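You operate a simulated robot arm through the tools that you are given. There is no shell and no other tool.

You run a simulated two-armed robot. Do the job below in one go: nothing can be reset, and whatever is moved stays where it is left.

TASK
Pick up the glue bottle that says "fast set" from the top of the outfeed rollers with one hand, pass it to the other hand and put it on the top deck of the trolley. Set down upright: glue bottle.

Only the result counts: the job must be done as asked and must still hold three seconds after the hand-in. Knocking over, shifting, dropping, spilling or breaking anything else fails it.

THE ROBOT
Two 7-joint arms with two-finger parallel grippers on one trunk, on a base that moves. Base frame: it is fixed to the floor where the robot stands at the start and does not move with it; the origin is under the middle of the robot, x ahead of it, y to its left, z up; the surface under the hand at the start is at about z = 0.62. Lengths are in m, angles in degrees, forces in N, time in s.
The left shoulder is at the start at [0.02, 0.17, 1.078], the right one opposite. With the tool pointing down near the work surface each hand reaches from about 0.1 to 0.64 m from the robot's upright axis, wherever it stands, measured 20 degrees to its own side. Places, roughly: top deck of the trolley [-0.2, -2.1, 0.7]. Payload 3.8 kg a hand.
Tool frame (each hand has its own): the origin (TCP) lies between the finger pads and is the grasp point; the fingertips stand 0.03 m ahead of it; z points along the fingers, y is the line along which they close. Largest opening 0.11 m; finger width 0.02, thickness 0.01; the body of the gripper, 0.048 by 0.112 m, starts 0.055 m behind the TCP.
Orientation is told as [roll, pitch, yaw] about the base's x, y, z axes, in that order, counted from this pose: with the fingers straight down and closing along the base's y, the tool's x points along the base's -x, its y along +y and its z along -z.

THE INTERFACE
- The arms move only by the tool step_arm. It takes "left_plan", "right_plan" or both (then of equal length, played together; a hand with none holds still); each is a list of rows, each a list of 2 entries, a list of its own where there are three numbers: the shift along the tool's x, y, z in m, then the turn, a rotation vector about the tool's x, y, z in degrees. In form: [[[x, y, z], [wx, wy, wz]], ...]. A call has 1 to 20 rows; each row shifts and turns the commanded pose from where the row before left it, along the tool's axes as they then stand. "left_grip" and "right_grip" are, for a hand that has rows, the finger opening in m, from 0 to 0.11, set as the call begins (left out, the last holds). A row lasts 0.2 s, in which the tool goes at most 0.05 m and 8.6 degrees; a call with a longer step from one row to the next is refused whole, and so is a gripper value outside its range. A pose out of reach is approached as far as the arm can. The call stops where the force on the tool passes 40 N (or 10 N more than at its start, if that is more) or the arm is blocked; 0.2 s more then pass. Each finger travels about 0.072 m/s and halts on what it meets, pressing with about 35 N; the grip force reading is that of the motor and also rises with nothing between the fingers. The clock runs only during rows and for 0.2 s after the last one: add rows that do not move to give the fingers time. The reply holds the time, the measured pose of the TCP, the force on the tool along the base axes, the opening and the grip force, in the units named above and with some noise, with the torque about the TCP (base axes, N m) and any sound that the robot's microphone picked up.
- Cameras (640 x 400 px; columns grow to the right, rows downward): "scene" is now at [0.1005, -0.0264, 1.2369]; the picture's right is [-0.25, -0.97, 0.00], its down [-0.59, 0.15, -0.79] and it looks along [0.77, -0.20, -0.61] (base axes); focal length 295 px, centre (320, 200). "left" rides on the left gripper at [0.072, -0.017, -0.103] in its tool frame; the picture's right is [0.23, 0.97, 0.00], its down [-0.76, 0.18, -0.62] and it looks along [-0.61, 0.14, 0.78] (tool axes); focal length 222 px, centre (320, 200). "right" rides on the right gripper at [0.072, 0.017, -0.103] in its tool frame; the picture's right is [-0.23, 0.97, 0.00], its down [-0.76, -0.18, -0.62] and it looks along [-0.61, -0.14, 0.78] (tool axes); focal length 222 px, centre (320, 200). There is no depth. A picture from a camera that has moved, and an enlarged one, comes with that camera's place and axes in the base frame and with its lens. The place of the scene camera against the robot may be out by one fixed shift of up to 0.018 m in any direction.
- get_image(camera): a new picture of that camera. It takes no simulated time.
- raise_lower(by): moves the trunk up (or, below 0, down) by that many m; the arms and the scene camera ride with it, the base frame stays. It gives what a move gives, with no picture.
- drive_base(legs): drives the robot by 1 to 6 legs, each [ahead, turn to the left] in m and degrees, along the robot's own axes; the way and the turn of a leg run together, so that a leg with both is an arc; at most 1.5 m and 180 degrees a leg. The arms and the cameras ride along, it lands a little off, and it stops where it bumps. It gives what a move gives.
- head_to(pan, tilt): turns the head with the scene camera to pan (to the left, within 80 degrees either way) and tilt (down, from -29 to 69), counted from straight ahead of the robot. It gives what a move gives.
- zoom(camera, box): a new picture of the part [left, top, right, bottom] of that camera's present view, enlarged. It takes no simulated time.
- hand_in(): hands the job in; it is judged then, once.

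Nothing tells you exact positions but the pictures and the camera data. Unless the task says otherwise, let go and move clear before handing in.

The tools are called after ">>>" by a JSON object that holds its "fn" and its "kwargs". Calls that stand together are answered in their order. step_arm: Moves the arms, as the interface text tells. Its arguments: {"type":"object","properties":{"left_plan":{"type":"array"},"left_grip":{"type":"number"},"right_plan":{"type":"array"},"right_grip":{"type":"number"}},"required":[]} The other tools are called the same way: raise_lower (by) moves the trunk up or down; drive_base (legs) drives the base; head_to (pan, tilt) turns the head that bears the scene camera; get_image (camera) takes a picture; zoom (camera, box) takes an enlarged picture of a part of a camera's view; hand_in () hands the job in.

At the start:

```text
clock: 0.0
left_tcp_pos: [0.483, 0.0642, 1.0313]
left_orientation: [0.0, 0.0, 0.0]
left_contact_force: [0.1, 0.5, 0.5]
left_moment: [0.04, 0.05, 0.0]
left_opening: 0.11
left_gripper_force: 0.1
right_tcp_pos: [0.3462, -0.2406, 0.8719]
right_orientation: [0.0, 0.1, 0.1]
right_contact_force: [0.0, -0.5, -0.4]
right_moment: [0.0, 0.03, -0.01]
right_opening: 0.1099
right_gripper_force: 0.1
trunk travel left (down, up): [-0.175, 0.395]
robot x, y, heading: [0.0005, 0.0004, -0.2]
head pan, tilt (commanded): [-14.5, 37.6]
```

scene: 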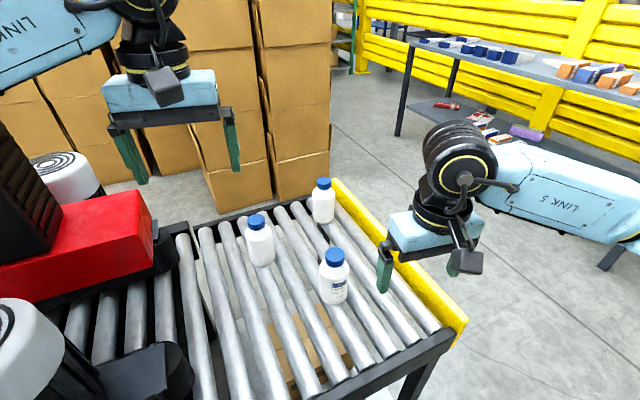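
right: 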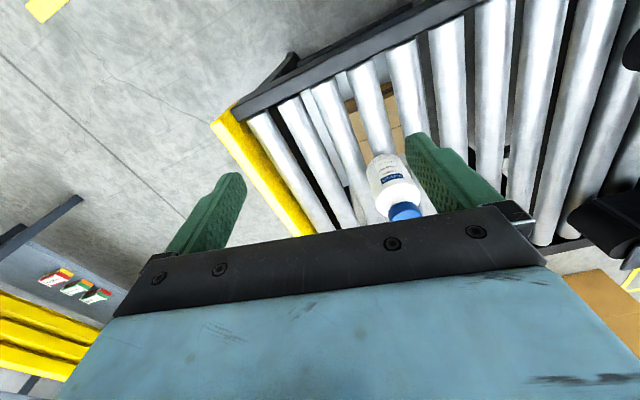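
left: 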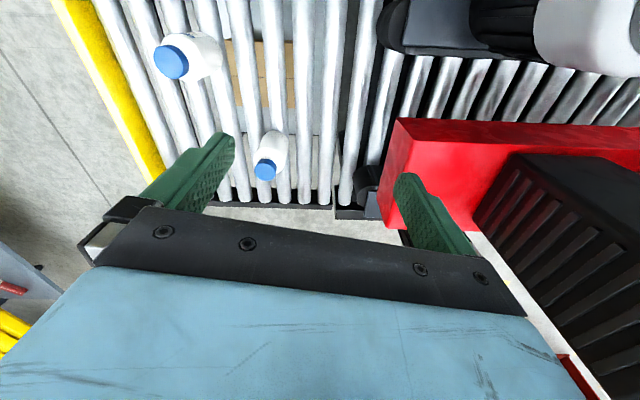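

I see three white bottles with blue caps on the outfeed rollers; only one shows its label so far. I'll zoom in to read the labels.

>>> {"fn": "zoom", "kwargs": {"camera": "scene", "box": [220, 160, 380, 320]}}

>>> {"fn": "zoom", "kwargs": {"camera": "right", "box": [340, 130, 460, 230]}}

>>> {"fn": "zoom", "kwargs": {"camera": "left", "box": [140, 20, 300, 190]}}

```text
2.50 times, centred on (300, 240) of scene
camera zoom: at [0.1005, -0.0264, 1.2369], right [-0.25, -0.97, 0.0], down [-0.59, 0.15, -0.79], along [0.77, -0.2, -0.61], focal length 736 px, centre (370, 100)
```

zoom: 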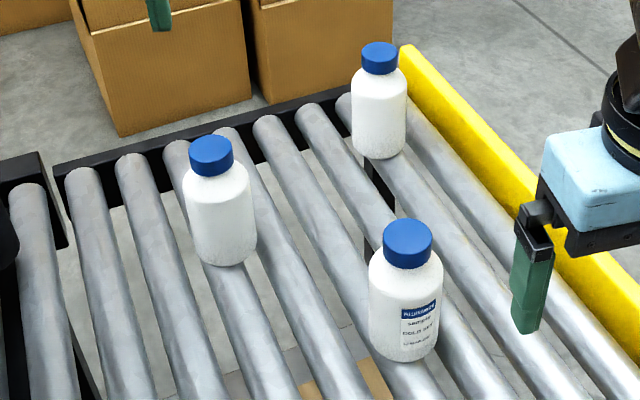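

```text
4.00 times, centred on (400, 180) of right
camera zoom: at [0.2726, -0.2258, 0.976], right [0.23, 0.97, 0.0], down [0.76, -0.18, 0.62], along [0.61, -0.14, -0.78], focal length 888 px, centre (0, 280)
```

zoom: 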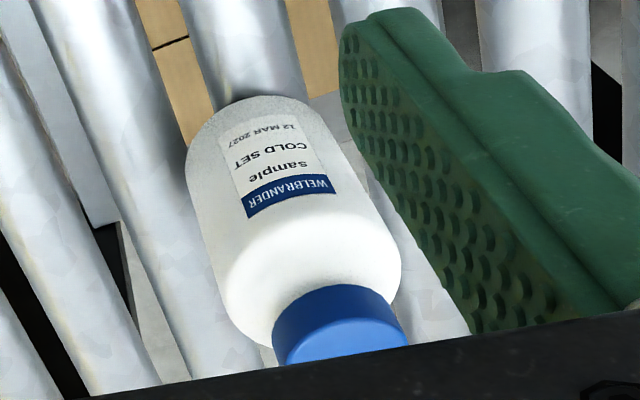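

```text
2.35 times, centred on (220, 105) of left
camera zoom: at [0.4101, 0.0468, 1.1347], right [-0.23, 0.97, 0.0], down [0.76, 0.18, 0.62], along [0.61, 0.14, -0.78], focal length 523 px, centre (555, 424)
```

zoom: 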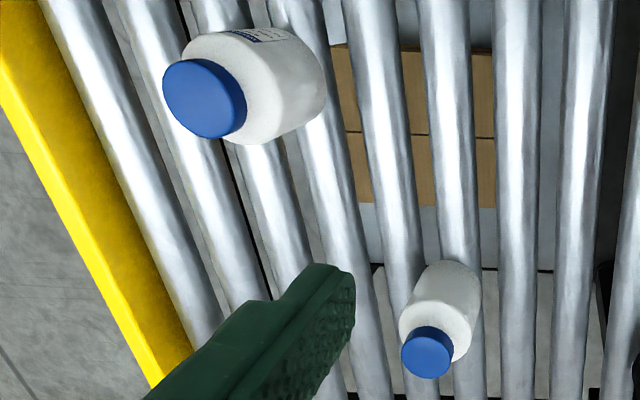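

The near bottle reads "COLD SET", so it isn't the target; the labels of the other two face away. I'll look round with the head to see the trolley and the free floor before I plan how to view those labels.

>>> {"fn": "head_to", "kwargs": {"pan": -80, "tilt": 25}}

>>> {"fn": "get_image", "kwargs": {"camera": "scene"}}

>>> {"fn": "head_to", "kwargs": {"pan": -45, "tilt": 35}}

>>> {"fn": "get_image", "kwargs": {"camera": "scene"}}

>>> {"fn": "head_to", "kwargs": {"pan": 0, "tilt": 60}}

>>> {"fn": "get_image", "kwargs": {"camera": "scene"}}

>>> {"fn": "head_to", "kwargs": {"pan": 50, "tilt": 35}}

>>> {"fn": "get_image", "kwargs": {"camera": "scene"}}

```text
clock: 1.4
left_tcp_pos: [0.4825, 0.0642, 1.0314]
left_orientation: [0.0, 0.0, 0.1]
left_contact_force: [-0.5, 0.2, 0.2]
left_moment: [-0.01, 0.01, 0.02]
left_opening: 0.1099
left_gripper_force: 0.1
right_tcp_pos: [0.3459, -0.2414, 0.872]
right_orientation: [0.0, 0.0, 0.0]
right_contact_force: [-0.8, 0.0, 0.5]
right_moment: [0.03, 0.0, 0.02]
right_opening: 0.1099
right_gripper_force: 0.1
trunk travel left (down, up): [-0.175, 0.395]
robot x, y, heading: [-0.0008, 0.0033, -0.1]
head pan, tilt (commanded): [-80.0, 25.0]
```

```text
taken
camera scene: at [0.0328, -0.0954, 1.2565], right [-0.98, -0.17, 0.0], down [-0.07, 0.42, -0.91], along [0.16, -0.89, -0.42], focal length 295 px, centre (320, 200)
```

scene: 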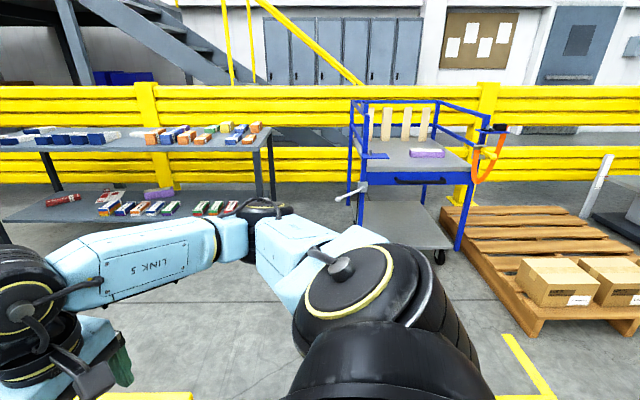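

```text
clock: 2.4
left_tcp_pos: [0.4819, 0.0624, 1.0311]
left_orientation: [0.0, 0.0, -0.1]
left_contact_force: [0.5, 0.8, 0.1]
left_moment: [-0.01, -0.01, -0.02]
left_opening: 0.1101
left_gripper_force: 0.1
right_tcp_pos: [0.3456, -0.2415, 0.8706]
right_orientation: [0.0, 0.0, 0.0]
right_contact_force: [-0.8, -0.8, 0.5]
right_moment: [0.01, 0.03, 0.01]
right_opening: 0.1096
right_gripper_force: 0.1
trunk travel left (down, up): [-0.175, 0.395]
robot x, y, heading: [0.0008, -0.0034, 0.1]
head pan, tilt (commanded): [-45.0, 35.0]
```

```text
taken
camera scene: at [0.0789, -0.067, 1.2408], right [-0.71, -0.71, 0.0], down [-0.41, 0.41, -0.82], along [0.58, -0.58, -0.57], focal length 295 px, centre (320, 200)
```

scene: 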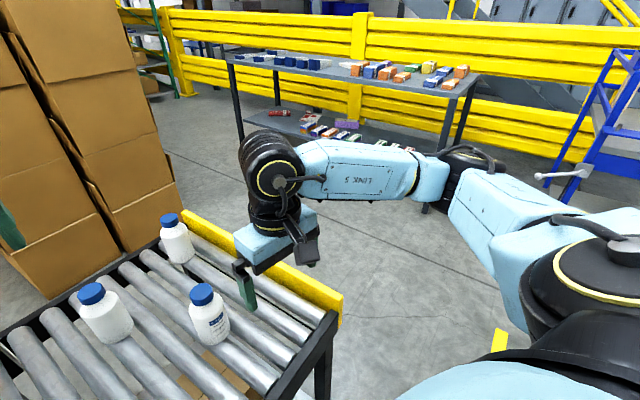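

```text
clock: 3.5
left_tcp_pos: [0.4827, 0.0638, 1.0304]
left_orientation: [-0.1, 0.0, -0.1]
left_contact_force: [0.6, 0.8, -0.3]
left_moment: [0.01, -0.01, 0.0]
left_opening: 0.1101
left_gripper_force: 0.0
right_tcp_pos: [0.3462, -0.2405, 0.8714]
right_orientation: [0.0, 0.0, 0.0]
right_contact_force: [0.5, 0.2, -0.5]
right_moment: [-0.02, 0.0, -0.03]
right_opening: 0.11
right_gripper_force: 0.1
trunk travel left (down, up): [-0.175, 0.395]
robot x, y, heading: [0.0004, -0.0009, 0.2]
head pan, tilt (commanded): [0.0, 60.0]
```

```text
taken
camera scene: at [0.0834, -0.0048, 1.2065], right [0.0, -1.0, 0.0], down [-0.87, 0.0, -0.5], along [0.5, 0.0, -0.87], focal length 295 px, centre (320, 200)
```

scene: 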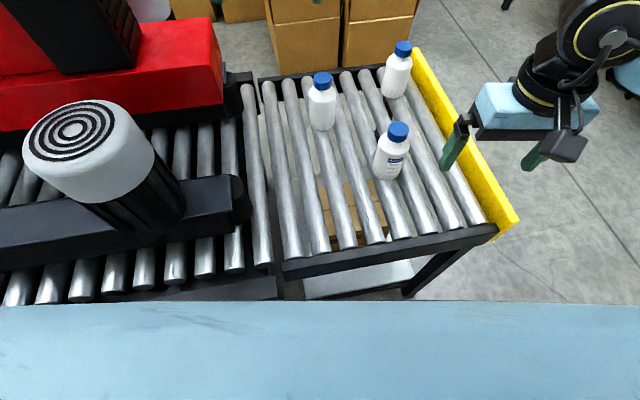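

```text
clock: 4.7
left_tcp_pos: [0.4825, 0.0641, 1.0324]
left_orientation: [0.1, 0.0, 0.0]
left_contact_force: [-0.4, -0.3, 0.7]
left_moment: [0.01, -0.02, -0.03]
left_opening: 0.11
left_gripper_force: 0.1
right_tcp_pos: [0.345, -0.2423, 0.8704]
right_orientation: [0.0, 0.1, 0.0]
right_contact_force: [0.7, 0.0, -0.3]
right_moment: [-0.01, 0.0, 0.04]
right_opening: 0.1098
right_gripper_force: 0.0
trunk travel left (down, up): [-0.175, 0.395]
robot x, y, heading: [0.0022, 0.0004, -0.2]
head pan, tilt (commanded): [50.0, 35.0]
```

```text
taken
camera scene: at [0.0734, 0.0627, 1.2408], right [0.77, -0.64, 0.0], down [-0.37, -0.44, -0.82], along [0.53, 0.63, -0.57], focal length 295 px, centre (320, 200)
```

scene: 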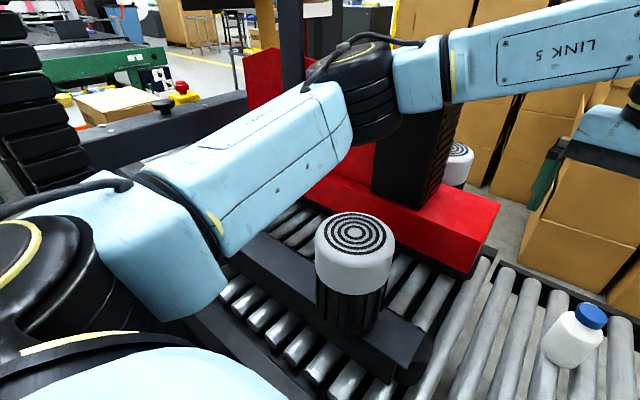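

Bottles B (about [0.66, 0.0]) and C (about [0.78, -0.22]) have labels turned away from me, and the trolley stands behind to my right by the yellow fence. I'll swing the right hand round to the right of the rollers so its camera looks across toward +y.

>>> {"fn": "step_arm", "kwargs": {"right_plan": [[[0, 0, -0.01], [0, 0, -8.2]], [[0, 0, -0.01], [0, 0, -8.2]], [[0, 0, -0.01], [0, 0, -8.2]], [[0, 0, -0.01], [0, 0, -8.2]], [[0, 0, -0.01], [0, 0, -8.2]], [[0, 0, -0.01], [0, 0, -8.2]], [[0, 0, -0.01], [0, 0, -8.2]], [[0, 0, -0.01], [0, 0, -8.2]], [[0, 0, 0], [0, 0, -8.2]], [[0, 0, 0], [0, 0, -8.2]], [[0, 0, 0], [0, 0, -8]], [[0.0225, -0.032, 0], [0, 0, 0]], [[0.0225, -0.032, 0], [0, 0, 0]], [[0.0225, -0.032, 0], [0, 0, 0]], [[0.0225, -0.032, 0], [0, 0, 0]], [[0.0225, -0.032, 0], [0, 0, 0]], [[0.0225, -0.032, 0], [0, 0, 0]], [[0.0225, -0.032, 0], [0, 0, 0]], [[0.0225, -0.032, 0], [0, 0, 0]]]}}

>>> {"fn": "get_image", "kwargs": {"camera": "right"}}

```text
clock: 8.7
left_tcp_pos: [0.4826, 0.0634, 1.0306]
left_orientation: [-0.1, 0.0, 0.0]
left_contact_force: [-0.5, -0.1, 0.1]
left_moment: [-0.01, -0.04, -0.03]
left_opening: 0.11
left_gripper_force: 0.1
right_tcp_pos: [0.3258, -0.1848, 0.9563]
right_orientation: [0.0, 0.0, 74.8]
right_contact_force: [0.1, -0.6, 0.0]
right_moment: [-0.02, 0.02, -0.01]
right_opening: 0.1099
right_gripper_force: 0.1
right hand out of reach, approached as far as the arm can: row 8, 9, 10, 11, 12, 13, 14, 15, 16, 17, 18, 19
trunk travel left (down, up): [-0.175, 0.395]
robot x, y, heading: [-0.0026, -0.0007, -0.1]
head pan, tilt (commanded): [50.0, 35.0]
```

```text
taken
camera right: at [0.2892, -0.2515, 1.0613], right [-0.88, 0.47, 0.0], down [0.37, 0.69, 0.62], along [0.29, 0.55, -0.78], focal length 222 px, centre (320, 200)
```

right: 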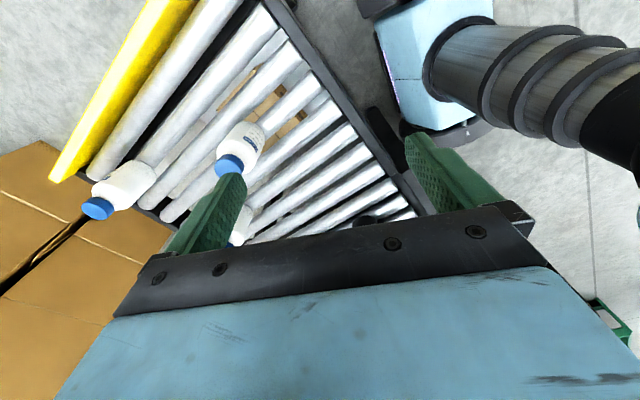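

The right arm hit a joint limit in that twist, so this view doesn't show the far labels. I'll check where the commanded pose now stands with a still row.

>>> {"fn": "step_arm", "kwargs": {"right_plan": [[[0, 0, 0], [0, 0, 8]], [[0, 0, 0], [0, 0, 8]]]}}

```text
clock: 9.3
left_tcp_pos: [0.4827, 0.0648, 1.0316]
left_orientation: [0.0, 0.0, 0.1]
left_contact_force: [0.5, 0.6, -0.5]
left_moment: [0.01, 0.01, 0.01]
left_opening: 0.11
left_gripper_force: 0.1
right_tcp_pos: [0.3255, -0.185, 0.9564]
right_orientation: [0.1, 0.0, 59.0]
right_contact_force: [0.4, 0.2, -0.2]
right_moment: [0.0, -0.02, 0.02]
right_opening: 0.1098
right_gripper_force: 0.1
trunk travel left (down, up): [-0.175, 0.395]
robot x, y, heading: [0.0011, 0.0037, -0.2]
head pan, tilt (commanded): [50.0, 35.0]
```

Each call starts from the measured pose, so nothing has to be undone except the twist. I'll untwist the right hand, then drive round to the right of the rollers (free floor between the rail and the shelf) to see the labels from there.

>>> {"fn": "step_arm", "kwargs": {"right_plan": [[[0, 0, 0], [0, 0, 8.4]], [[0, 0, 0], [0, 0, 8.4]], [[0, 0, 0], [0, 0, 8.4]], [[0, 0, 0], [0, 0, 8.4]], [[0, 0, 0], [0, 0, 8.4]], [[0, 0, 0], [0, 0, 8.4]], [[0, 0, 0], [0, 0, 8.4]]]}}

>>> {"fn": "head_to", "kwargs": {"pan": 0, "tilt": 35}}

>>> {"fn": "drive_base", "kwargs": {"legs": [[0, -90]]}}

>>> {"fn": "get_image", "kwargs": {"camera": "scene"}}

```text
clock: 10.9
left_tcp_pos: [0.4815, 0.0636, 1.0307]
left_orientation: [0.0, 0.0, -0.1]
left_contact_force: [-0.5, 1.2, -0.2]
left_moment: [0.03, -0.04, 0.0]
left_opening: 0.11
left_gripper_force: 0.1
right_tcp_pos: [0.3269, -0.1856, 0.9554]
right_orientation: [0.0, 0.0, 0.0]
right_contact_force: [0.7, 0.0, 0.3]
right_moment: [-0.01, -0.03, 0.01]
right_opening: 0.1097
right_gripper_force: 0.0
trunk travel left (down, up): [-0.175, 0.395]
robot x, y, heading: [0.0014, 0.0019, 0.0]
head pan, tilt (commanded): [50.0, 35.0]
```

```text
clock: 12.1
left_tcp_pos: [0.4831, 0.0637, 1.032]
left_orientation: [0.1, 0.1, 0.1]
left_contact_force: [0.5, -0.8, -0.2]
left_moment: [-0.01, 0.02, -0.01]
left_opening: 0.1101
left_gripper_force: 0.0
right_tcp_pos: [0.3256, -0.1856, 0.9552]
right_orientation: [-0.1, 0.0, 0.3]
right_contact_force: [-0.7, -0.5, 0.4]
right_moment: [0.0, 0.02, -0.01]
right_opening: 0.1102
right_gripper_force: 0.0
trunk travel left (down, up): [-0.175, 0.395]
robot x, y, heading: [0.0009, 0.0006, -0.1]
head pan, tilt (commanded): [0.0, 35.0]
```

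```text
clock: 13.3
left_tcp_pos: [0.4842, 0.0211, 1.0304]
left_orientation: [-0.1, 0.0, -5.1]
left_contact_force: [-0.6, -0.6, 0.8]
left_moment: [-0.02, -0.01, -0.02]
left_opening: 0.1099
left_gripper_force: 0.0
right_tcp_pos: [0.3051, -0.2116, 0.9555]
right_orientation: [0.1, 0.0, -4.9]
right_contact_force: [-0.2, 1.0, -0.3]
right_moment: [-0.01, 0.01, -0.04]
right_opening: 0.1097
right_gripper_force: 0.0
trunk travel left (down, up): [-0.175, 0.395]
robot x, y, heading: [-0.0022, 0.0017, -5.1]
head pan, tilt (commanded): [0.0, 35.0]
stopped in leg 1: the robot was blocked; the commanded pose is now the measured one
```

```text
taken
camera scene: at [0.1014, -0.0121, 1.2408], right [-0.09, -1.0, 0.0], down [-0.57, 0.05, -0.82], along [0.82, -0.07, -0.57], focal length 295 px, centre (320, 200)
```

scene: 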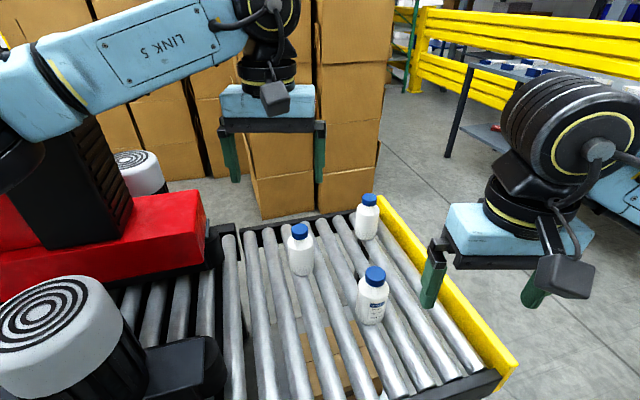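

The turn was blocked after 5° – the base's left front corner is likely against the conveyor. I'll check the left and right rear before backing off.

>>> {"fn": "head_to", "kwargs": {"pan": 80, "tilt": 40}}

>>> {"fn": "get_image", "kwargs": {"camera": "scene"}}

>>> {"fn": "head_to", "kwargs": {"pan": -80, "tilt": 50}}

>>> {"fn": "get_image", "kwargs": {"camera": "scene"}}

```text
clock: 14.8
left_tcp_pos: [0.485, 0.0227, 1.0316]
left_orientation: [-0.1, 0.0, -5.1]
left_contact_force: [-0.1, 0.0, 0.7]
left_moment: [-0.02, 0.01, 0.05]
left_opening: 0.11
left_gripper_force: 0.1
right_tcp_pos: [0.305, -0.212, 0.9558]
right_orientation: [0.0, 0.0, -4.9]
right_contact_force: [0.2, -0.2, -0.2]
right_moment: [-0.01, 0.04, 0.03]
right_opening: 0.11
right_gripper_force: 0.0
trunk travel left (down, up): [-0.175, 0.395]
robot x, y, heading: [-0.0071, 0.001, -4.8]
head pan, tilt (commanded): [80.0, 40.0]
```

```text
taken
camera scene: at [0.036, 0.0775, 1.2332], right [0.97, -0.26, 0.0], down [-0.17, -0.62, -0.77], along [0.2, 0.74, -0.64], focal length 295 px, centre (320, 200)
```

scene: 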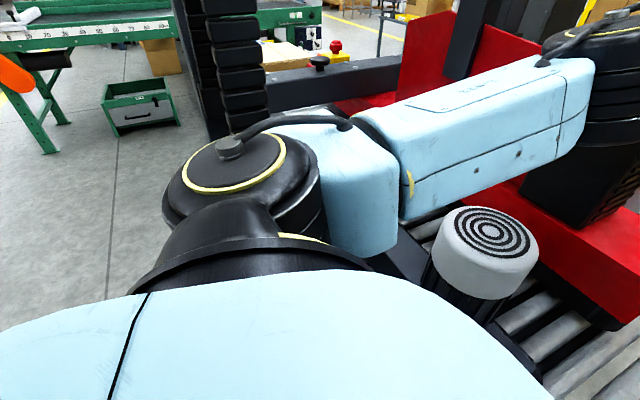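

```text
clock: 17.2
left_tcp_pos: [0.4836, 0.0224, 1.0296]
left_orientation: [0.0, 0.0, -5.1]
left_contact_force: [-0.1, 0.1, 0.0]
left_moment: [0.01, 0.01, -0.03]
left_opening: 0.1099
left_gripper_force: 0.1
right_tcp_pos: [0.3058, -0.2126, 0.9563]
right_orientation: [0.1, 0.0, -4.9]
right_contact_force: [-0.3, -0.5, -0.3]
right_moment: [0.0, 0.0, -0.01]
right_opening: 0.1095
right_gripper_force: 0.1
trunk travel left (down, up): [-0.175, 0.395]
robot x, y, heading: [0.0, 0.0028, -5.0]
head pan, tilt (commanded): [-80.0, 50.0]
```

```text
taken
camera scene: at [0.0206, -0.0813, 1.2191], right [-1.0, -0.09, 0.0], down [-0.07, 0.76, -0.64], along [0.06, -0.64, -0.77], focal length 295 px, centre (320, 200)
```

scene: 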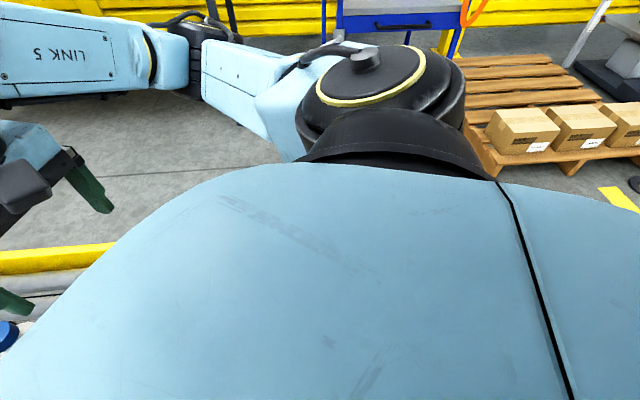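

The floor behind looks free. I'll back off 0.3 m along the present heading, then turn right.

>>> {"fn": "drive_base", "kwargs": {"legs": [[-0.3, 0]]}}

```text
clock: 19.3
left_tcp_pos: [0.1888, 0.0483, 1.0305]
left_orientation: [0.0, 0.0, -4.9]
left_contact_force: [-0.3, -0.3, -0.3]
left_moment: [-0.02, 0.0, 0.03]
left_opening: 0.1099
left_gripper_force: 0.1
right_tcp_pos: [0.0113, -0.1854, 0.9565]
right_orientation: [0.0, 0.1, -4.7]
right_contact_force: [0.4, 0.6, -0.3]
right_moment: [-0.02, -0.01, 0.0]
right_opening: 0.1102
right_gripper_force: 0.0
trunk travel left (down, up): [-0.175, 0.395]
robot x, y, heading: [-0.2974, 0.0248, -4.6]
head pan, tilt (commanded): [-80.0, 50.0]
```

It backed off cleanly. Now I'll turn right toward -y and look ahead.

>>> {"fn": "drive_base", "kwargs": {"legs": [[0, -85]]}}

>>> {"fn": "head_to", "kwargs": {"pan": 0, "tilt": 25}}

>>> {"fn": "get_image", "kwargs": {"camera": "scene"}}

```text
clock: 23.3
left_tcp_pos: [-0.2315, -0.4553, 1.0314]
left_orientation: [0.0, 0.0, -89.7]
left_contact_force: [-0.3, 0.2, -0.5]
left_moment: [0.01, -0.01, -0.01]
left_opening: 0.1102
left_gripper_force: 0.0
right_tcp_pos: [-0.4808, -0.299, 0.9561]
right_orientation: [0.0, 0.0, -89.5]
right_contact_force: [0.8, -0.1, -0.4]
right_moment: [-0.02, 0.0, -0.02]
right_opening: 0.1101
right_gripper_force: 0.0
trunk travel left (down, up): [-0.175, 0.395]
robot x, y, heading: [-0.2966, 0.0269, -89.6]
head pan, tilt (commanded): [-80.0, 50.0]
```

```text
clock: 24.8
left_tcp_pos: [-0.2312, -0.4554, 1.031]
left_orientation: [0.0, 0.0, -89.7]
left_contact_force: [-0.1, -0.2, -0.1]
left_moment: [-0.03, 0.0, 0.0]
left_opening: 0.1099
left_gripper_force: 0.0
right_tcp_pos: [-0.4808, -0.2992, 0.9553]
right_orientation: [0.0, 0.0, -89.5]
right_contact_force: [0.2, 1.6, -0.2]
right_moment: [0.01, 0.01, 0.02]
right_opening: 0.1101
right_gripper_force: 0.1
trunk travel left (down, up): [-0.175, 0.395]
robot x, y, heading: [-0.2983, 0.0251, -89.6]
head pan, tilt (commanded): [0.0, 25.0]
```

```text
taken
camera scene: at [-0.3004, -0.0906, 1.2565], right [-1.0, -0.01, 0.0], down [0.0, 0.42, -0.91], along [0.01, -0.91, -0.42], focal length 295 px, centre (320, 200)
```

scene: 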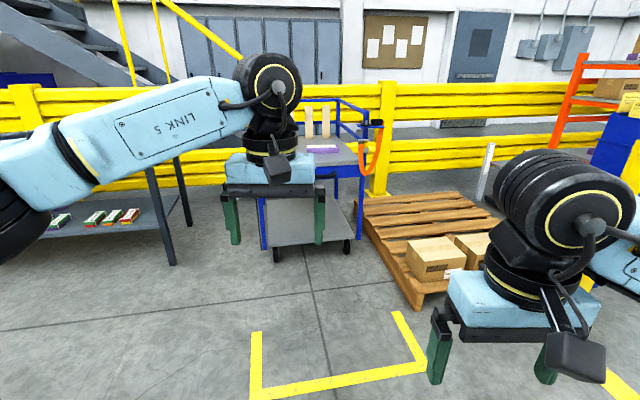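

The aisle is clear. I'll drive to about y = -0.9, turn to face +x and run along the right side of the conveyor, then turn to face the rollers.

>>> {"fn": "drive_base", "kwargs": {"legs": [[0.93, 0], [0, 90], [1.1, 0]]}}

>>> {"fn": "head_to", "kwargs": {"pan": 70, "tilt": 35}}

>>> {"fn": "get_image", "kwargs": {"camera": "scene"}}

```text
clock: 38.6
left_tcp_pos: [1.2684, -0.7961, 1.0306]
left_orientation: [0.0, -0.1, 1.6]
left_contact_force: [0.6, 0.2, 0.4]
left_moment: [-0.05, 0.01, -0.02]
left_opening: 0.1101
left_gripper_force: 0.1
right_tcp_pos: [1.1194, -1.0483, 0.9557]
right_orientation: [0.0, -0.1, 1.8]
right_contact_force: [0.6, 0.2, 0.3]
right_moment: [-0.02, -0.01, 0.03]
right_opening: 0.11
right_gripper_force: 0.0
trunk travel left (down, up): [-0.175, 0.395]
robot x, y, heading: [0.7876, -0.8718, 1.6]
head pan, tilt (commanded): [0.0, 25.0]
```

```text
clock: 40.0
left_tcp_pos: [1.2695, -0.7949, 1.0302]
left_orientation: [0.0, -0.1, 1.5]
left_contact_force: [0.2, 0.8, -0.1]
left_moment: [-0.01, -0.01, -0.02]
left_opening: 0.11
left_gripper_force: 0.1
right_tcp_pos: [1.1201, -1.0483, 0.9565]
right_orientation: [0.0, 0.0, 1.7]
right_contact_force: [-0.4, 1.1, 0.3]
right_moment: [0.0, -0.04, -0.02]
right_opening: 0.1098
right_gripper_force: 0.1
trunk travel left (down, up): [-0.175, 0.395]
robot x, y, heading: [0.7925, -0.8671, 1.5]
head pan, tilt (commanded): [70.0, 35.0]
```

```text
taken
camera scene: at [0.8332, -0.7926, 1.2408], right [0.95, -0.32, 0.0], down [-0.18, -0.54, -0.82], along [0.26, 0.78, -0.57], focal length 295 px, centre (320, 200)
```

scene: 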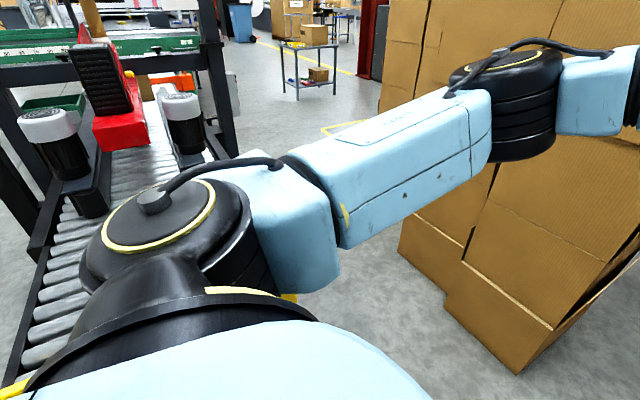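

I'm now right of the rollers; the left arm hides the bottles. I'll turn left to face the rollers.

>>> {"fn": "drive_base", "kwargs": {"legs": [[0, 88.5]]}}

>>> {"fn": "head_to", "kwargs": {"pan": 0, "tilt": 40}}

>>> {"fn": "get_image", "kwargs": {"camera": "scene"}}

>>> {"fn": "get_image", "kwargs": {"camera": "left"}}

>>> {"fn": "get_image", "kwargs": {"camera": "right"}}

```text
clock: 44.2
left_tcp_pos: [0.723, -0.3897, 1.031]
left_orientation: [0.0, 0.0, 90.1]
left_contact_force: [-0.6, 0.2, 0.8]
left_moment: [-0.03, -0.05, 0.0]
left_opening: 0.11
left_gripper_force: 0.1
right_tcp_pos: [0.9727, -0.5457, 0.9564]
right_orientation: [0.0, 0.0, 90.4]
right_contact_force: [-0.7, -0.2, 0.1]
right_moment: [0.01, -0.04, -0.01]
right_opening: 0.1101
right_gripper_force: 0.1
trunk travel left (down, up): [-0.175, 0.395]
robot x, y, heading: [0.787, -0.8681, 90.3]
head pan, tilt (commanded): [70.0, 35.0]
```

```text
clock: 45.6
left_tcp_pos: [0.7237, -0.3904, 1.0304]
left_orientation: [-0.1, 0.0, 90.2]
left_contact_force: [0.5, -1.0, -0.1]
left_moment: [0.0, 0.0, 0.0]
left_opening: 0.1099
left_gripper_force: 0.1
right_tcp_pos: [0.9736, -0.5447, 0.956]
right_orientation: [0.0, 0.0, 90.4]
right_contact_force: [-0.5, -1.4, 0.2]
right_moment: [0.01, -0.01, 0.02]
right_opening: 0.1101
right_gripper_force: 0.2
trunk travel left (down, up): [-0.175, 0.395]
robot x, y, heading: [0.7881, -0.8717, 90.2]
head pan, tilt (commanded): [0.0, 40.0]
```

```text
taken
camera scene: at [0.7838, -0.7708, 1.2332], right [1.0, 0.01, 0.0], down [0.0, -0.64, -0.77], along [0.0, 0.77, -0.64], focal length 295 px, centre (320, 200)
```

scene: 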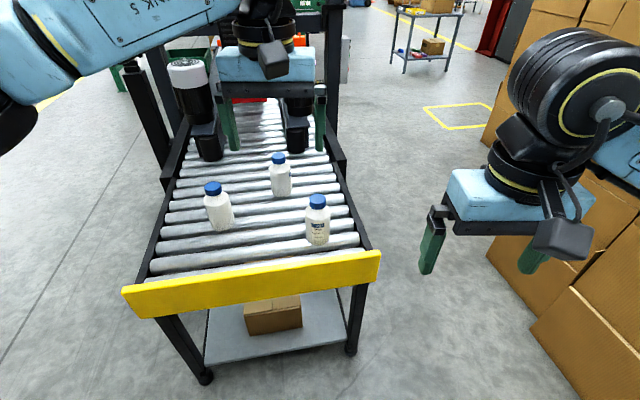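

```text
taken
camera left: at [0.7409, -0.4621, 1.1345], right [-0.97, -0.23, 0.0], down [-0.18, 0.76, 0.62], along [-0.14, 0.61, -0.78], focal length 222 px, centre (320, 200)
```

left: 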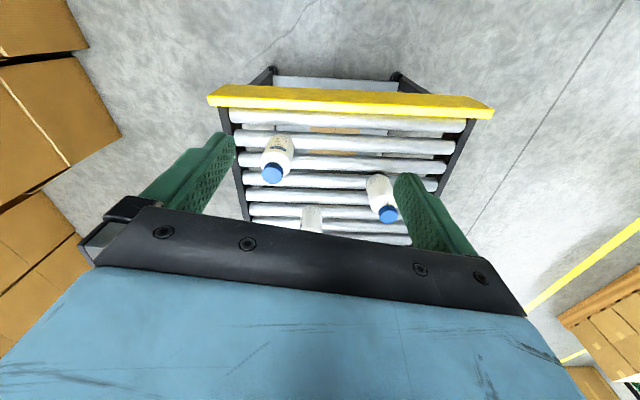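

```text
taken
camera right: at [0.956, -0.6194, 1.0604], right [-0.98, 0.22, 0.0], down [0.17, 0.76, 0.62], along [0.14, 0.61, -0.78], focal length 222 px, centre (320, 200)
```

right: 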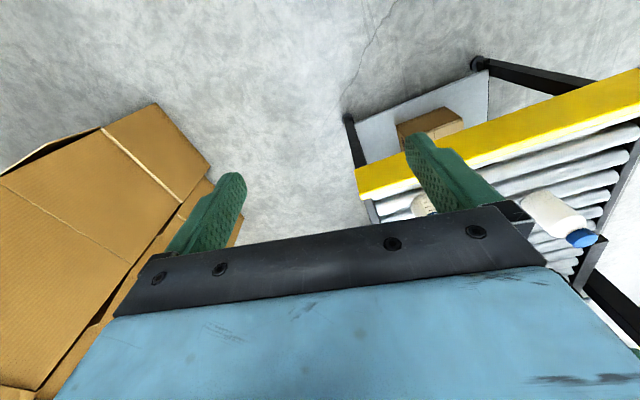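

Bottle C's label faces me now. I'll zoom in on it and on the others.

>>> {"fn": "zoom", "kwargs": {"camera": "scene", "box": [290, 185, 350, 250]}}

>>> {"fn": "zoom", "kwargs": {"camera": "scene", "box": [190, 140, 310, 240]}}

>>> {"fn": "zoom", "kwargs": {"camera": "left", "box": [240, 115, 420, 235]}}

```text
6.15 times, centred on (320, 218) of scene
camera zoom: at [0.7838, -0.7708, 1.2332], right [1.0, 0.01, 0.0], down [0.0, -0.64, -0.77], along [0.0, 0.77, -0.64], focal length 1813 px, centre (320, 92)
```

zoom: 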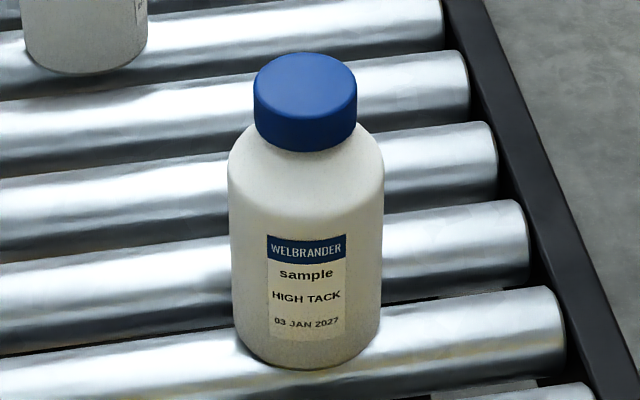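

```text
4.00 times, centred on (250, 190) of scene
camera zoom: at [0.7838, -0.7708, 1.2332], right [1.0, 0.01, 0.0], down [0.0, -0.64, -0.77], along [0.0, 0.77, -0.64], focal length 1178 px, centre (600, 240)
```

zoom: 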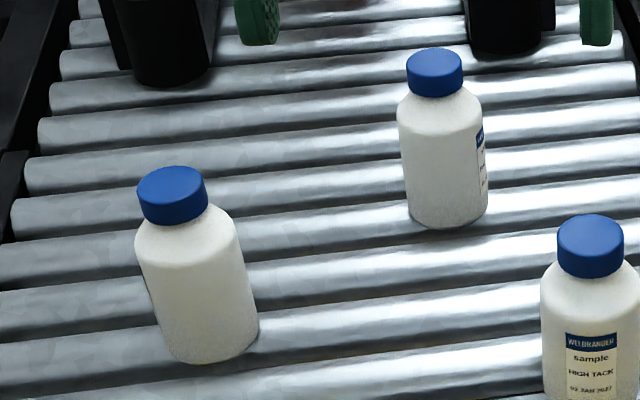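

```text
3.33 times, centred on (330, 175) of left
camera zoom: at [0.7409, -0.4621, 1.1345], right [-0.97, -0.23, 0.0], down [-0.18, 0.76, 0.62], along [-0.14, 0.61, -0.78], focal length 740 px, centre (287, 283)
```

zoom: 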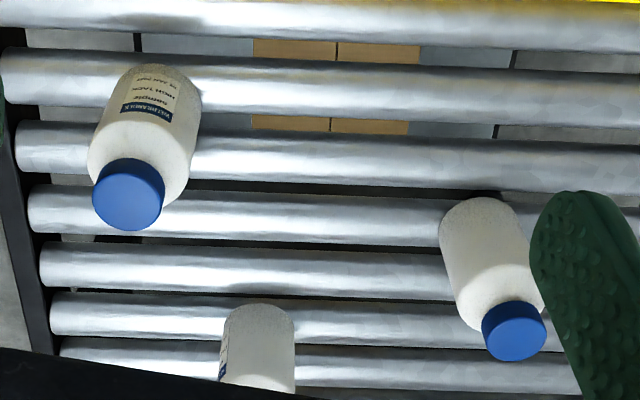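

C reads "HIGH TACK" and A "COLD SET", so B should be "FAST SET"; its label faces +x and I see only its edge. I'll turn and tilt the right hand so its camera looks at B and reads the label before picking.

>>> {"fn": "step_arm", "kwargs": {"right_plan": [[[0, 0, 0], [0, 0, -6.5]], [[0, 0, 0], [0, 0, -6.5]], [[0, 0, 0], [0, 0, -6.5]], [[0, 0, 0], [0, 0, -6.5]], [[0, 0, 0], [0, -7, 0]], [[0, 0, 0], [0, -7, 0]], [[0, 0, 0], [0, -7, 0]]]}}

>>> {"fn": "get_image", "kwargs": {"camera": "right"}}

```text
clock: 47.2
left_tcp_pos: [0.7238, -0.3897, 1.0309]
left_orientation: [0.0, 0.0, 90.2]
left_contact_force: [0.0, 0.4, -0.1]
left_moment: [0.01, -0.01, -0.03]
left_opening: 0.1101
left_gripper_force: 0.1
right_tcp_pos: [0.9733, -0.5454, 0.9573]
right_orientation: [0.0, -21.1, 116.3]
right_contact_force: [-0.7, -0.3, 0.2]
right_moment: [0.04, 0.02, -0.02]
right_opening: 0.1098
right_gripper_force: 0.1
trunk travel left (down, up): [-0.175, 0.395]
robot x, y, heading: [0.7889, -0.875, 90.3]
head pan, tilt (commanded): [0.0, 40.0]
```

```text
taken
camera right: at [1.0041, -0.6483, 1.0273], right [-0.97, -0.24, 0.08], down [-0.06, 0.51, 0.86], along [-0.25, 0.82, -0.51], focal length 222 px, centre (320, 200)
```

right: 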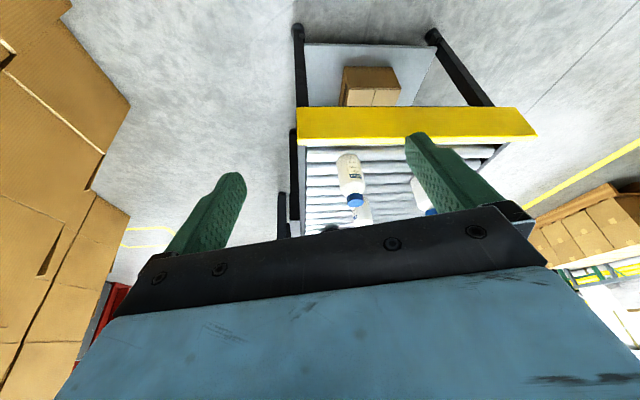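

B peeks out behind C in this view. I'll zoom in, and also re-check with a wider enlargement.

>>> {"fn": "zoom", "kwargs": {"camera": "right", "box": [330, 145, 400, 230]}}

```text
4.71 times, centred on (365, 188) of right
camera zoom: at [1.0041, -0.6483, 1.0273], right [-0.97, -0.24, 0.08], down [-0.06, 0.51, 0.86], along [-0.25, 0.82, -0.51], focal length 1045 px, centre (108, 259)
```

zoom: 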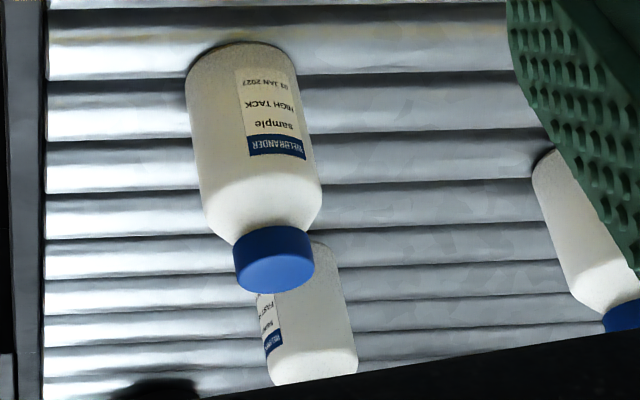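

I can make out part of B's label; a closer zoom should confirm it.

>>> {"fn": "zoom", "kwargs": {"camera": "right", "box": [354, 202, 380, 226]}}

>>> {"fn": "step_arm", "kwargs": {"right_plan": [[[0, 0.04, 0], [0, 0, 0]], [[0, -0.045, -0.03], [0, 0, 0]], [[0, -0.045, -0.03], [0, 0, 0]]]}}

>>> {"fn": "zoom", "kwargs": {"camera": "right", "box": [340, 190, 400, 230]}}

```text
16.00 times, centred on (367, 214) of right
camera zoom: at [1.0041, -0.6483, 1.0273], right [-0.97, -0.24, 0.08], down [-0.06, 0.51, 0.86], along [-0.25, 0.82, -0.51], focal length 3554 px, centre (-432, -24)
```

zoom: 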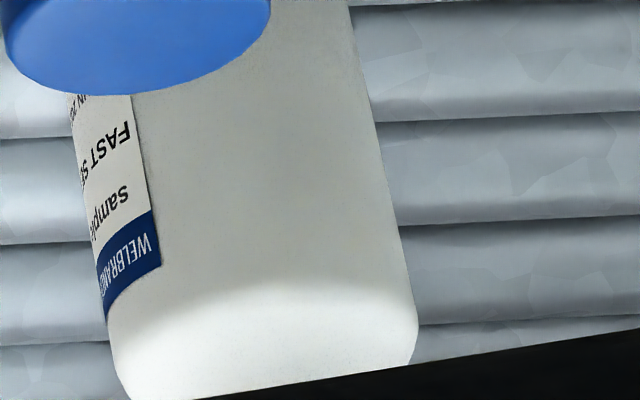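

```text
refused: row 2 steps farther than a row can; nothing moved
```

```text
10.00 times, centred on (370, 210) of right
camera zoom: at [1.0041, -0.6483, 1.0273], right [-0.97, -0.24, 0.08], down [-0.06, 0.51, 0.86], along [-0.25, 0.82, -0.51], focal length 2221 px, centre (-180, 100)
```

zoom: 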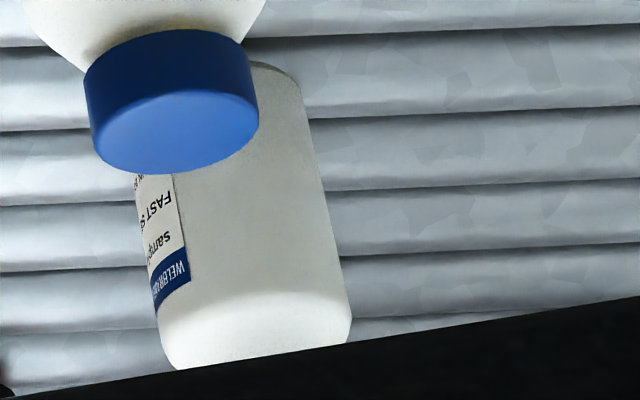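

Confirmed: bottle B reads "FAST SET". I'll restore the right hand, drive back along the same way to the near side (B lies closest to reach from there with a tilted hand), and view the trolley on the way.

>>> {"fn": "step_arm", "kwargs": {"right_plan": [[[0, 0, 0], [0, 7, 0]], [[0, 0, 0], [0, 7, 0]], [[0, 0, 0], [0, 7, 0]], [[0, 0, 0], [0, 0, 6.5]], [[0, 0, 0], [0, 0, 6.5]], [[0, 0, 0], [0, 0, 6.5]], [[0, 0, 0], [0, 0, 6.5]]]}}

>>> {"fn": "drive_base", "kwargs": {"legs": [[0, -90.3], [-1.1, 0], [0, -90]]}}

>>> {"fn": "head_to", "kwargs": {"pan": 0, "tilt": 25}}

>>> {"fn": "get_image", "kwargs": {"camera": "scene"}}

>>> {"fn": "zoom", "kwargs": {"camera": "scene", "box": [220, 60, 440, 260]}}

```text
clock: 48.8
left_tcp_pos: [0.7234, -0.3893, 1.0301]
left_orientation: [0.0, -0.1, 90.1]
left_contact_force: [-0.4, 0.3, 0.1]
left_moment: [0.01, 0.01, -0.03]
left_opening: 0.11
left_gripper_force: 0.1
right_tcp_pos: [0.9715, -0.5465, 0.9553]
right_orientation: [0.0, 0.0, 90.2]
right_contact_force: [0.2, -0.8, 0.5]
right_moment: [-0.01, 0.0, -0.02]
right_opening: 0.1104
right_gripper_force: 0.0
trunk travel left (down, up): [-0.175, 0.395]
robot x, y, heading: [0.7922, -0.8706, 90.1]
head pan, tilt (commanded): [0.0, 40.0]
```

```text
clock: 62.1
left_tcp_pos: [-0.2541, -1.3596, 1.0311]
left_orientation: [-0.1, 0.0, -89.2]
left_contact_force: [-0.4, 0.7, 0.7]
left_moment: [0.02, -0.01, 0.02]
left_opening: 0.1098
left_gripper_force: 0.0
right_tcp_pos: [-0.5042, -1.2064, 0.9559]
right_orientation: [-0.1, 0.1, -89.0]
right_contact_force: [0.1, -0.1, -0.8]
right_moment: [0.01, 0.0, 0.02]
right_opening: 0.1098
right_gripper_force: 0.1
trunk travel left (down, up): [-0.175, 0.395]
robot x, y, heading: [-0.3212, -0.8777, -89.2]
head pan, tilt (commanded): [0.0, 40.0]
```

```text
clock: 62.9
left_tcp_pos: [-0.2528, -1.36, 1.0318]
left_orientation: [0.0, 0.0, -89.2]
left_contact_force: [-0.2, -0.1, -0.3]
left_moment: [0.0, -0.02, 0.01]
left_opening: 0.1101
left_gripper_force: 0.2
right_tcp_pos: [-0.5034, -1.2067, 0.9566]
right_orientation: [0.0, 0.1, -89.0]
right_contact_force: [-0.5, -0.2, -0.1]
right_moment: [0.0, -0.02, -0.02]
right_opening: 0.1098
right_gripper_force: 0.2
trunk travel left (down, up): [-0.175, 0.395]
robot x, y, heading: [-0.3226, -0.8754, -89.2]
head pan, tilt (commanded): [0.0, 25.0]
```

```text
taken
camera scene: at [-0.3257, -0.9959, 1.2565], right [-1.0, -0.02, 0.0], down [-0.01, 0.42, -0.91], along [0.01, -0.91, -0.42], focal length 295 px, centre (320, 200)
```

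scene: 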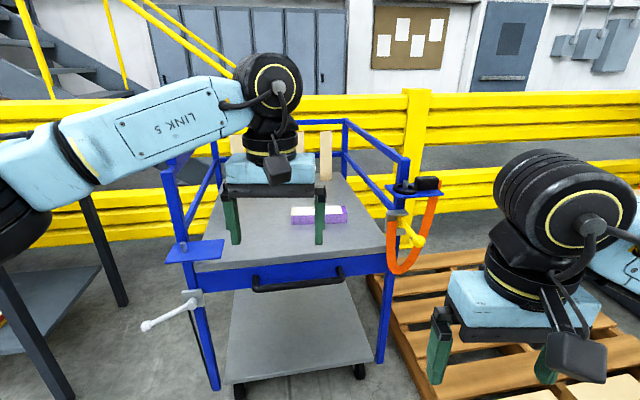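

```text
2.00 times, centred on (330, 160) of scene
camera zoom: at [-0.3257, -0.9959, 1.2565], right [-1.0, -0.02, 0.0], down [-0.01, 0.42, -0.91], along [0.01, -0.91, -0.42], focal length 589 px, centre (300, 280)
```

zoom: 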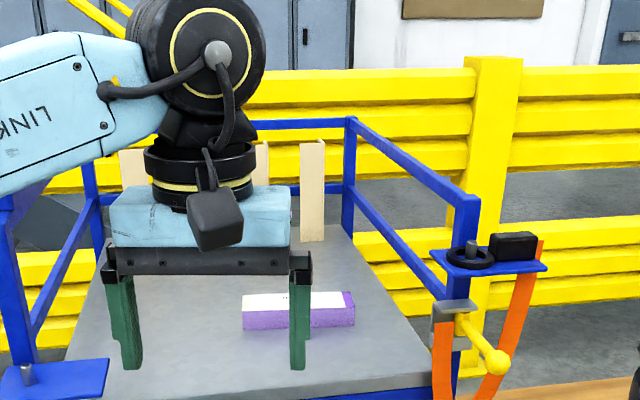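

The trolley deck is open at the front, with a purple box in the middle and free space near the front edge. Now I'll back up to the conveyor's near side and turn to face the bottles.

>>> {"fn": "drive_base", "kwargs": {"legs": [[-0.83, 0], [0, 97]]}}

>>> {"fn": "head_to", "kwargs": {"pan": -5, "tilt": 42}}

>>> {"fn": "get_image", "kwargs": {"camera": "scene"}}

```text
clock: 71.4
left_tcp_pos: [0.133, 0.0832, 1.0307]
left_orientation: [0.0, 0.0, 8.0]
left_contact_force: [-0.7, 0.0, -0.6]
left_moment: [0.03, 0.03, 0.01]
left_opening: 0.1101
left_gripper_force: 0.0
right_tcp_pos: [0.012, -0.1841, 0.9561]
right_orientation: [0.0, 0.0, 8.2]
right_contact_force: [-0.2, 0.1, 0.2]
right_moment: [0.0, 0.0, 0.02]
right_opening: 0.1105
right_gripper_force: 0.1
trunk travel left (down, up): [-0.175, 0.395]
robot x, y, heading: [-0.3364, -0.0469, 8.2]
head pan, tilt (commanded): [0.0, 25.0]
```

```text
clock: 72.2
left_tcp_pos: [0.1325, 0.0832, 1.0306]
left_orientation: [0.0, 0.1, 7.9]
left_contact_force: [0.6, -0.4, 0.3]
left_moment: [-0.01, 0.0, 0.03]
left_opening: 0.11
left_gripper_force: 0.2
right_tcp_pos: [0.0121, -0.1846, 0.9565]
right_orientation: [0.1, -0.1, 8.2]
right_contact_force: [-0.4, -0.2, 0.3]
right_moment: [0.0, 0.01, 0.02]
right_opening: 0.1098
right_gripper_force: 0.1
trunk travel left (down, up): [-0.175, 0.395]
robot x, y, heading: [-0.3356, -0.0485, 8.2]
head pan, tilt (commanded): [-5.0, 42.0]
```

```text
taken
camera scene: at [-0.2365, -0.0438, 1.2303], right [0.05, -1.0, 0.0], down [-0.67, -0.04, -0.74], along [0.74, 0.04, -0.67], focal length 295 px, centre (320, 200)
```

scene: 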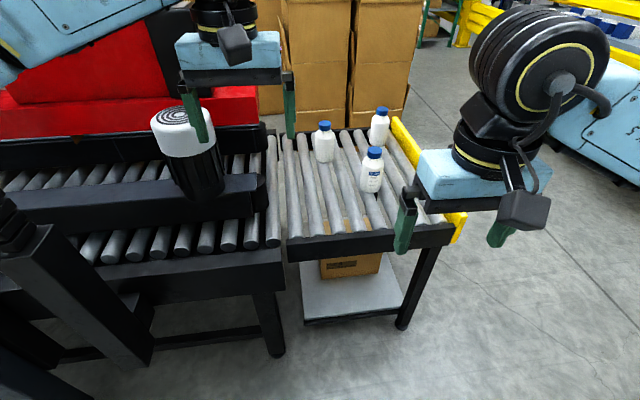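

The way ahead is free up to where I first stood. I'll straighten, drive in to about x = -0.01, y = -0.05 and turn slightly left to line up with the conveyor.

>>> {"fn": "drive_base", "kwargs": {"legs": [[0, -8.2], [0.325, 0], [0, 8]]}}

>>> {"fn": "head_to", "kwargs": {"pan": -5, "tilt": 45}}

>>> {"fn": "get_image", "kwargs": {"camera": "scene"}}

>>> {"fn": "zoom", "kwargs": {"camera": "scene", "box": [220, 80, 420, 240]}}

```text
clock: 75.6
left_tcp_pos: [0.4557, 0.08, 1.0308]
left_orientation: [0.0, 0.0, 7.7]
left_contact_force: [-0.6, 1.3, 0.5]
left_moment: [-0.01, -0.01, 0.0]
left_opening: 0.1101
left_gripper_force: 0.0
right_tcp_pos: [0.3345, -0.1864, 0.9562]
right_orientation: [0.0, -0.1, 7.8]
right_contact_force: [-0.5, 0.5, -0.2]
right_moment: [-0.03, 0.0, 0.02]
right_opening: 0.1102
right_gripper_force: 0.0
trunk travel left (down, up): [-0.175, 0.395]
robot x, y, heading: [-0.0147, -0.0433, 7.7]
head pan, tilt (commanded): [-5.0, 42.0]
```

```text
clock: 76.2
left_tcp_pos: [0.4561, 0.0796, 1.0313]
left_orientation: [0.0, 0.0, 7.7]
left_contact_force: [-0.2, 0.2, -0.1]
left_moment: [0.01, -0.01, -0.02]
left_opening: 0.1101
left_gripper_force: 0.1
right_tcp_pos: [0.3333, -0.1872, 0.956]
right_orientation: [0.0, 0.0, 7.9]
right_contact_force: [-0.3, 0.6, 0.2]
right_moment: [-0.01, -0.03, 0.01]
right_opening: 0.1099
right_gripper_force: 0.0
trunk travel left (down, up): [-0.175, 0.395]
robot x, y, heading: [-0.0145, -0.0436, 7.9]
head pan, tilt (commanded): [-5.0, 45.0]
```

```text
taken
camera scene: at [0.0836, -0.0449, 1.226], right [0.05, -1.0, 0.0], down [-0.71, -0.03, -0.71], along [0.71, 0.03, -0.71], focal length 295 px, centre (320, 200)
```

scene: 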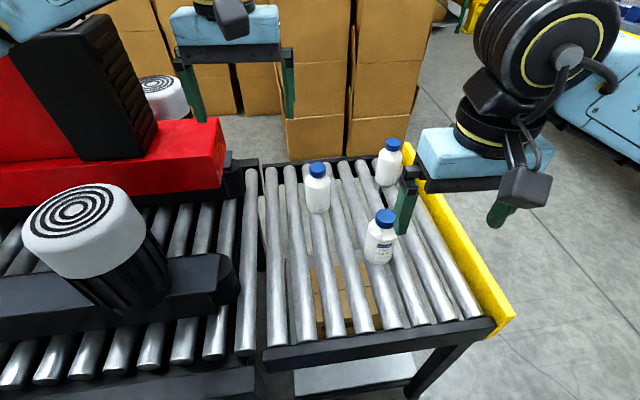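

```text
2.50 times, centred on (320, 160) of scene
camera zoom: at [0.0836, -0.0449, 1.226], right [0.05, -1.0, 0.0], down [-0.71, -0.03, -0.71], along [0.71, 0.03, -0.71], focal length 736 px, centre (320, 300)
```

zoom: 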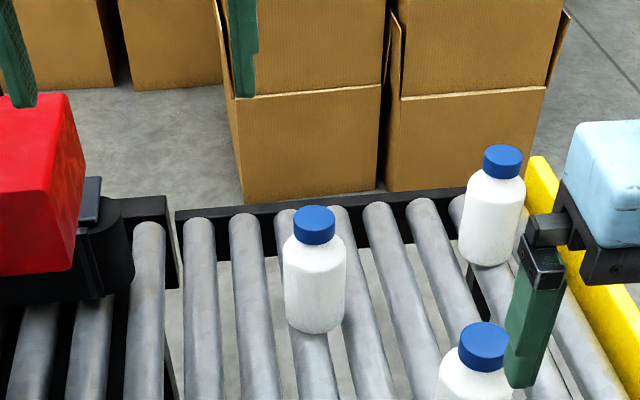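

I'm at (-0.015, -0.044), heading 7.9°; the target bottle is near (0.65, -0.01), with "COLD SET" near (0.50, -0.17). I'll bring the right hand above and behind it with a slight tilt and measure it with the wrist camera.

>>> {"fn": "step_arm", "kwargs": {"right_plan": [[[-0.027, 0.0259, 0.0112], [0, 0, 0]], [[-0.027, 0.0259, 0.0112], [0, 0, 0]], [[-0.027, 0.0259, 0.0112], [0, 0, 0]], [[-0.027, 0.0259, 0.0112], [0, 0, 0]], [[-0.027, 0.0259, 0.0112], [0, 0, 0]], [[0, 0, 0], [0, -6.25, 0]], [[0, 0, 0], [0, -6.25, 0]], [[0, 0, 0], [0, -6.25, 0]], [[0, 0, 0], [0, -6.25, 0]]], "right_grip": 0.11}}

>>> {"fn": "get_image", "kwargs": {"camera": "right"}}

>>> {"fn": "get_image", "kwargs": {"camera": "scene"}}

```text
clock: 78.2
left_tcp_pos: [0.4555, 0.0809, 1.0317]
left_orientation: [0.0, 0.0, 7.8]
left_contact_force: [0.4, -0.4, 0.1]
left_moment: [-0.01, -0.01, -0.02]
left_opening: 0.1099
left_gripper_force: 0.0
right_tcp_pos: [0.4492, -0.0387, 0.9011]
right_orientation: [-0.1, -25.1, 7.9]
right_contact_force: [0.1, -0.2, 0.0]
right_moment: [0.03, 0.03, -0.01]
right_opening: 0.1099
right_gripper_force: 0.0
trunk travel left (down, up): [-0.175, 0.395]
robot x, y, heading: [-0.0092, -0.0484, 8.1]
head pan, tilt (commanded): [-5.0, 45.0]
```

```text
taken
camera right: at [0.3382, -0.0391, 0.964], right [0.07, 0.99, 0.1], down [0.45, -0.12, 0.89], along [0.89, -0.02, -0.45], focal length 222 px, centre (320, 200)
```

right: 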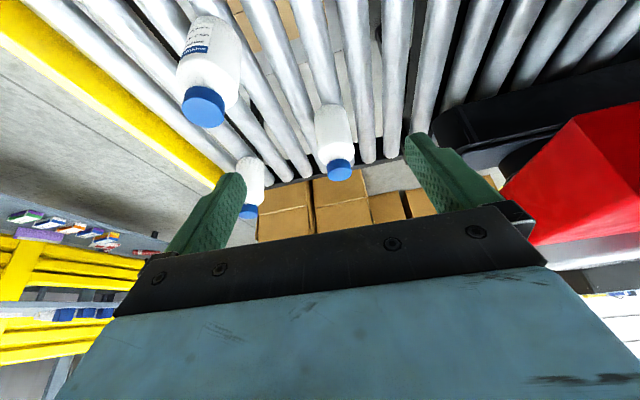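

```text
taken
camera scene: at [0.0835, -0.0449, 1.226], right [0.05, -1.0, 0.0], down [-0.71, -0.03, -0.71], along [0.71, 0.03, -0.71], focal length 295 px, centre (320, 200)
```

scene: 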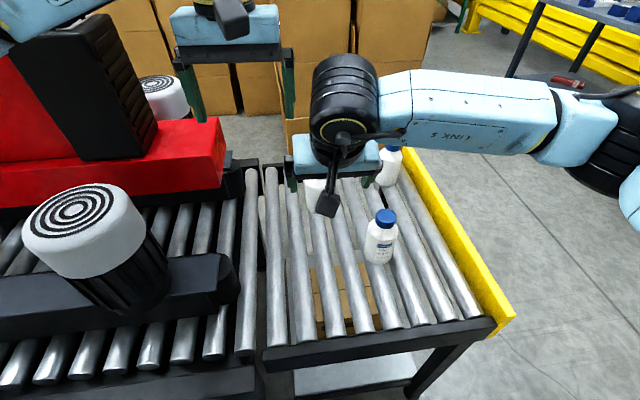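

The wrist camera sees B clearly between the fingers. I'll zoom in to measure it.

>>> {"fn": "zoom", "kwargs": {"camera": "right", "box": [290, 90, 386, 190]}}

>>> {"fn": "zoom", "kwargs": {"camera": "right", "box": [150, 0, 280, 140]}}

```text
4.00 times, centred on (338, 140) of right
camera zoom: at [0.3382, -0.0391, 0.964], right [0.07, 0.99, 0.1], down [0.45, -0.12, 0.89], along [0.89, -0.02, -0.45], focal length 888 px, centre (248, 440)
```

zoom: 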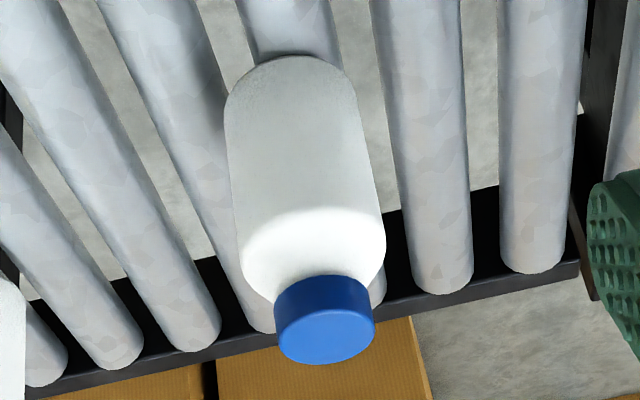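

```text
2.86 times, centred on (215, 70) of right
camera zoom: at [0.3382, -0.0391, 0.964], right [0.07, 0.99, 0.1], down [0.45, -0.12, 0.89], along [0.89, -0.02, -0.45], focal length 635 px, centre (620, 571)
```

zoom: 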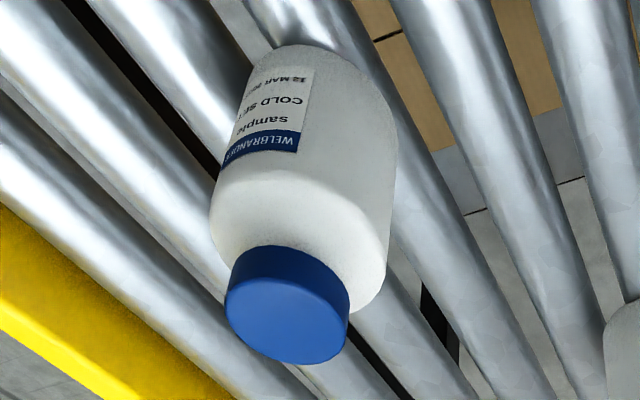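

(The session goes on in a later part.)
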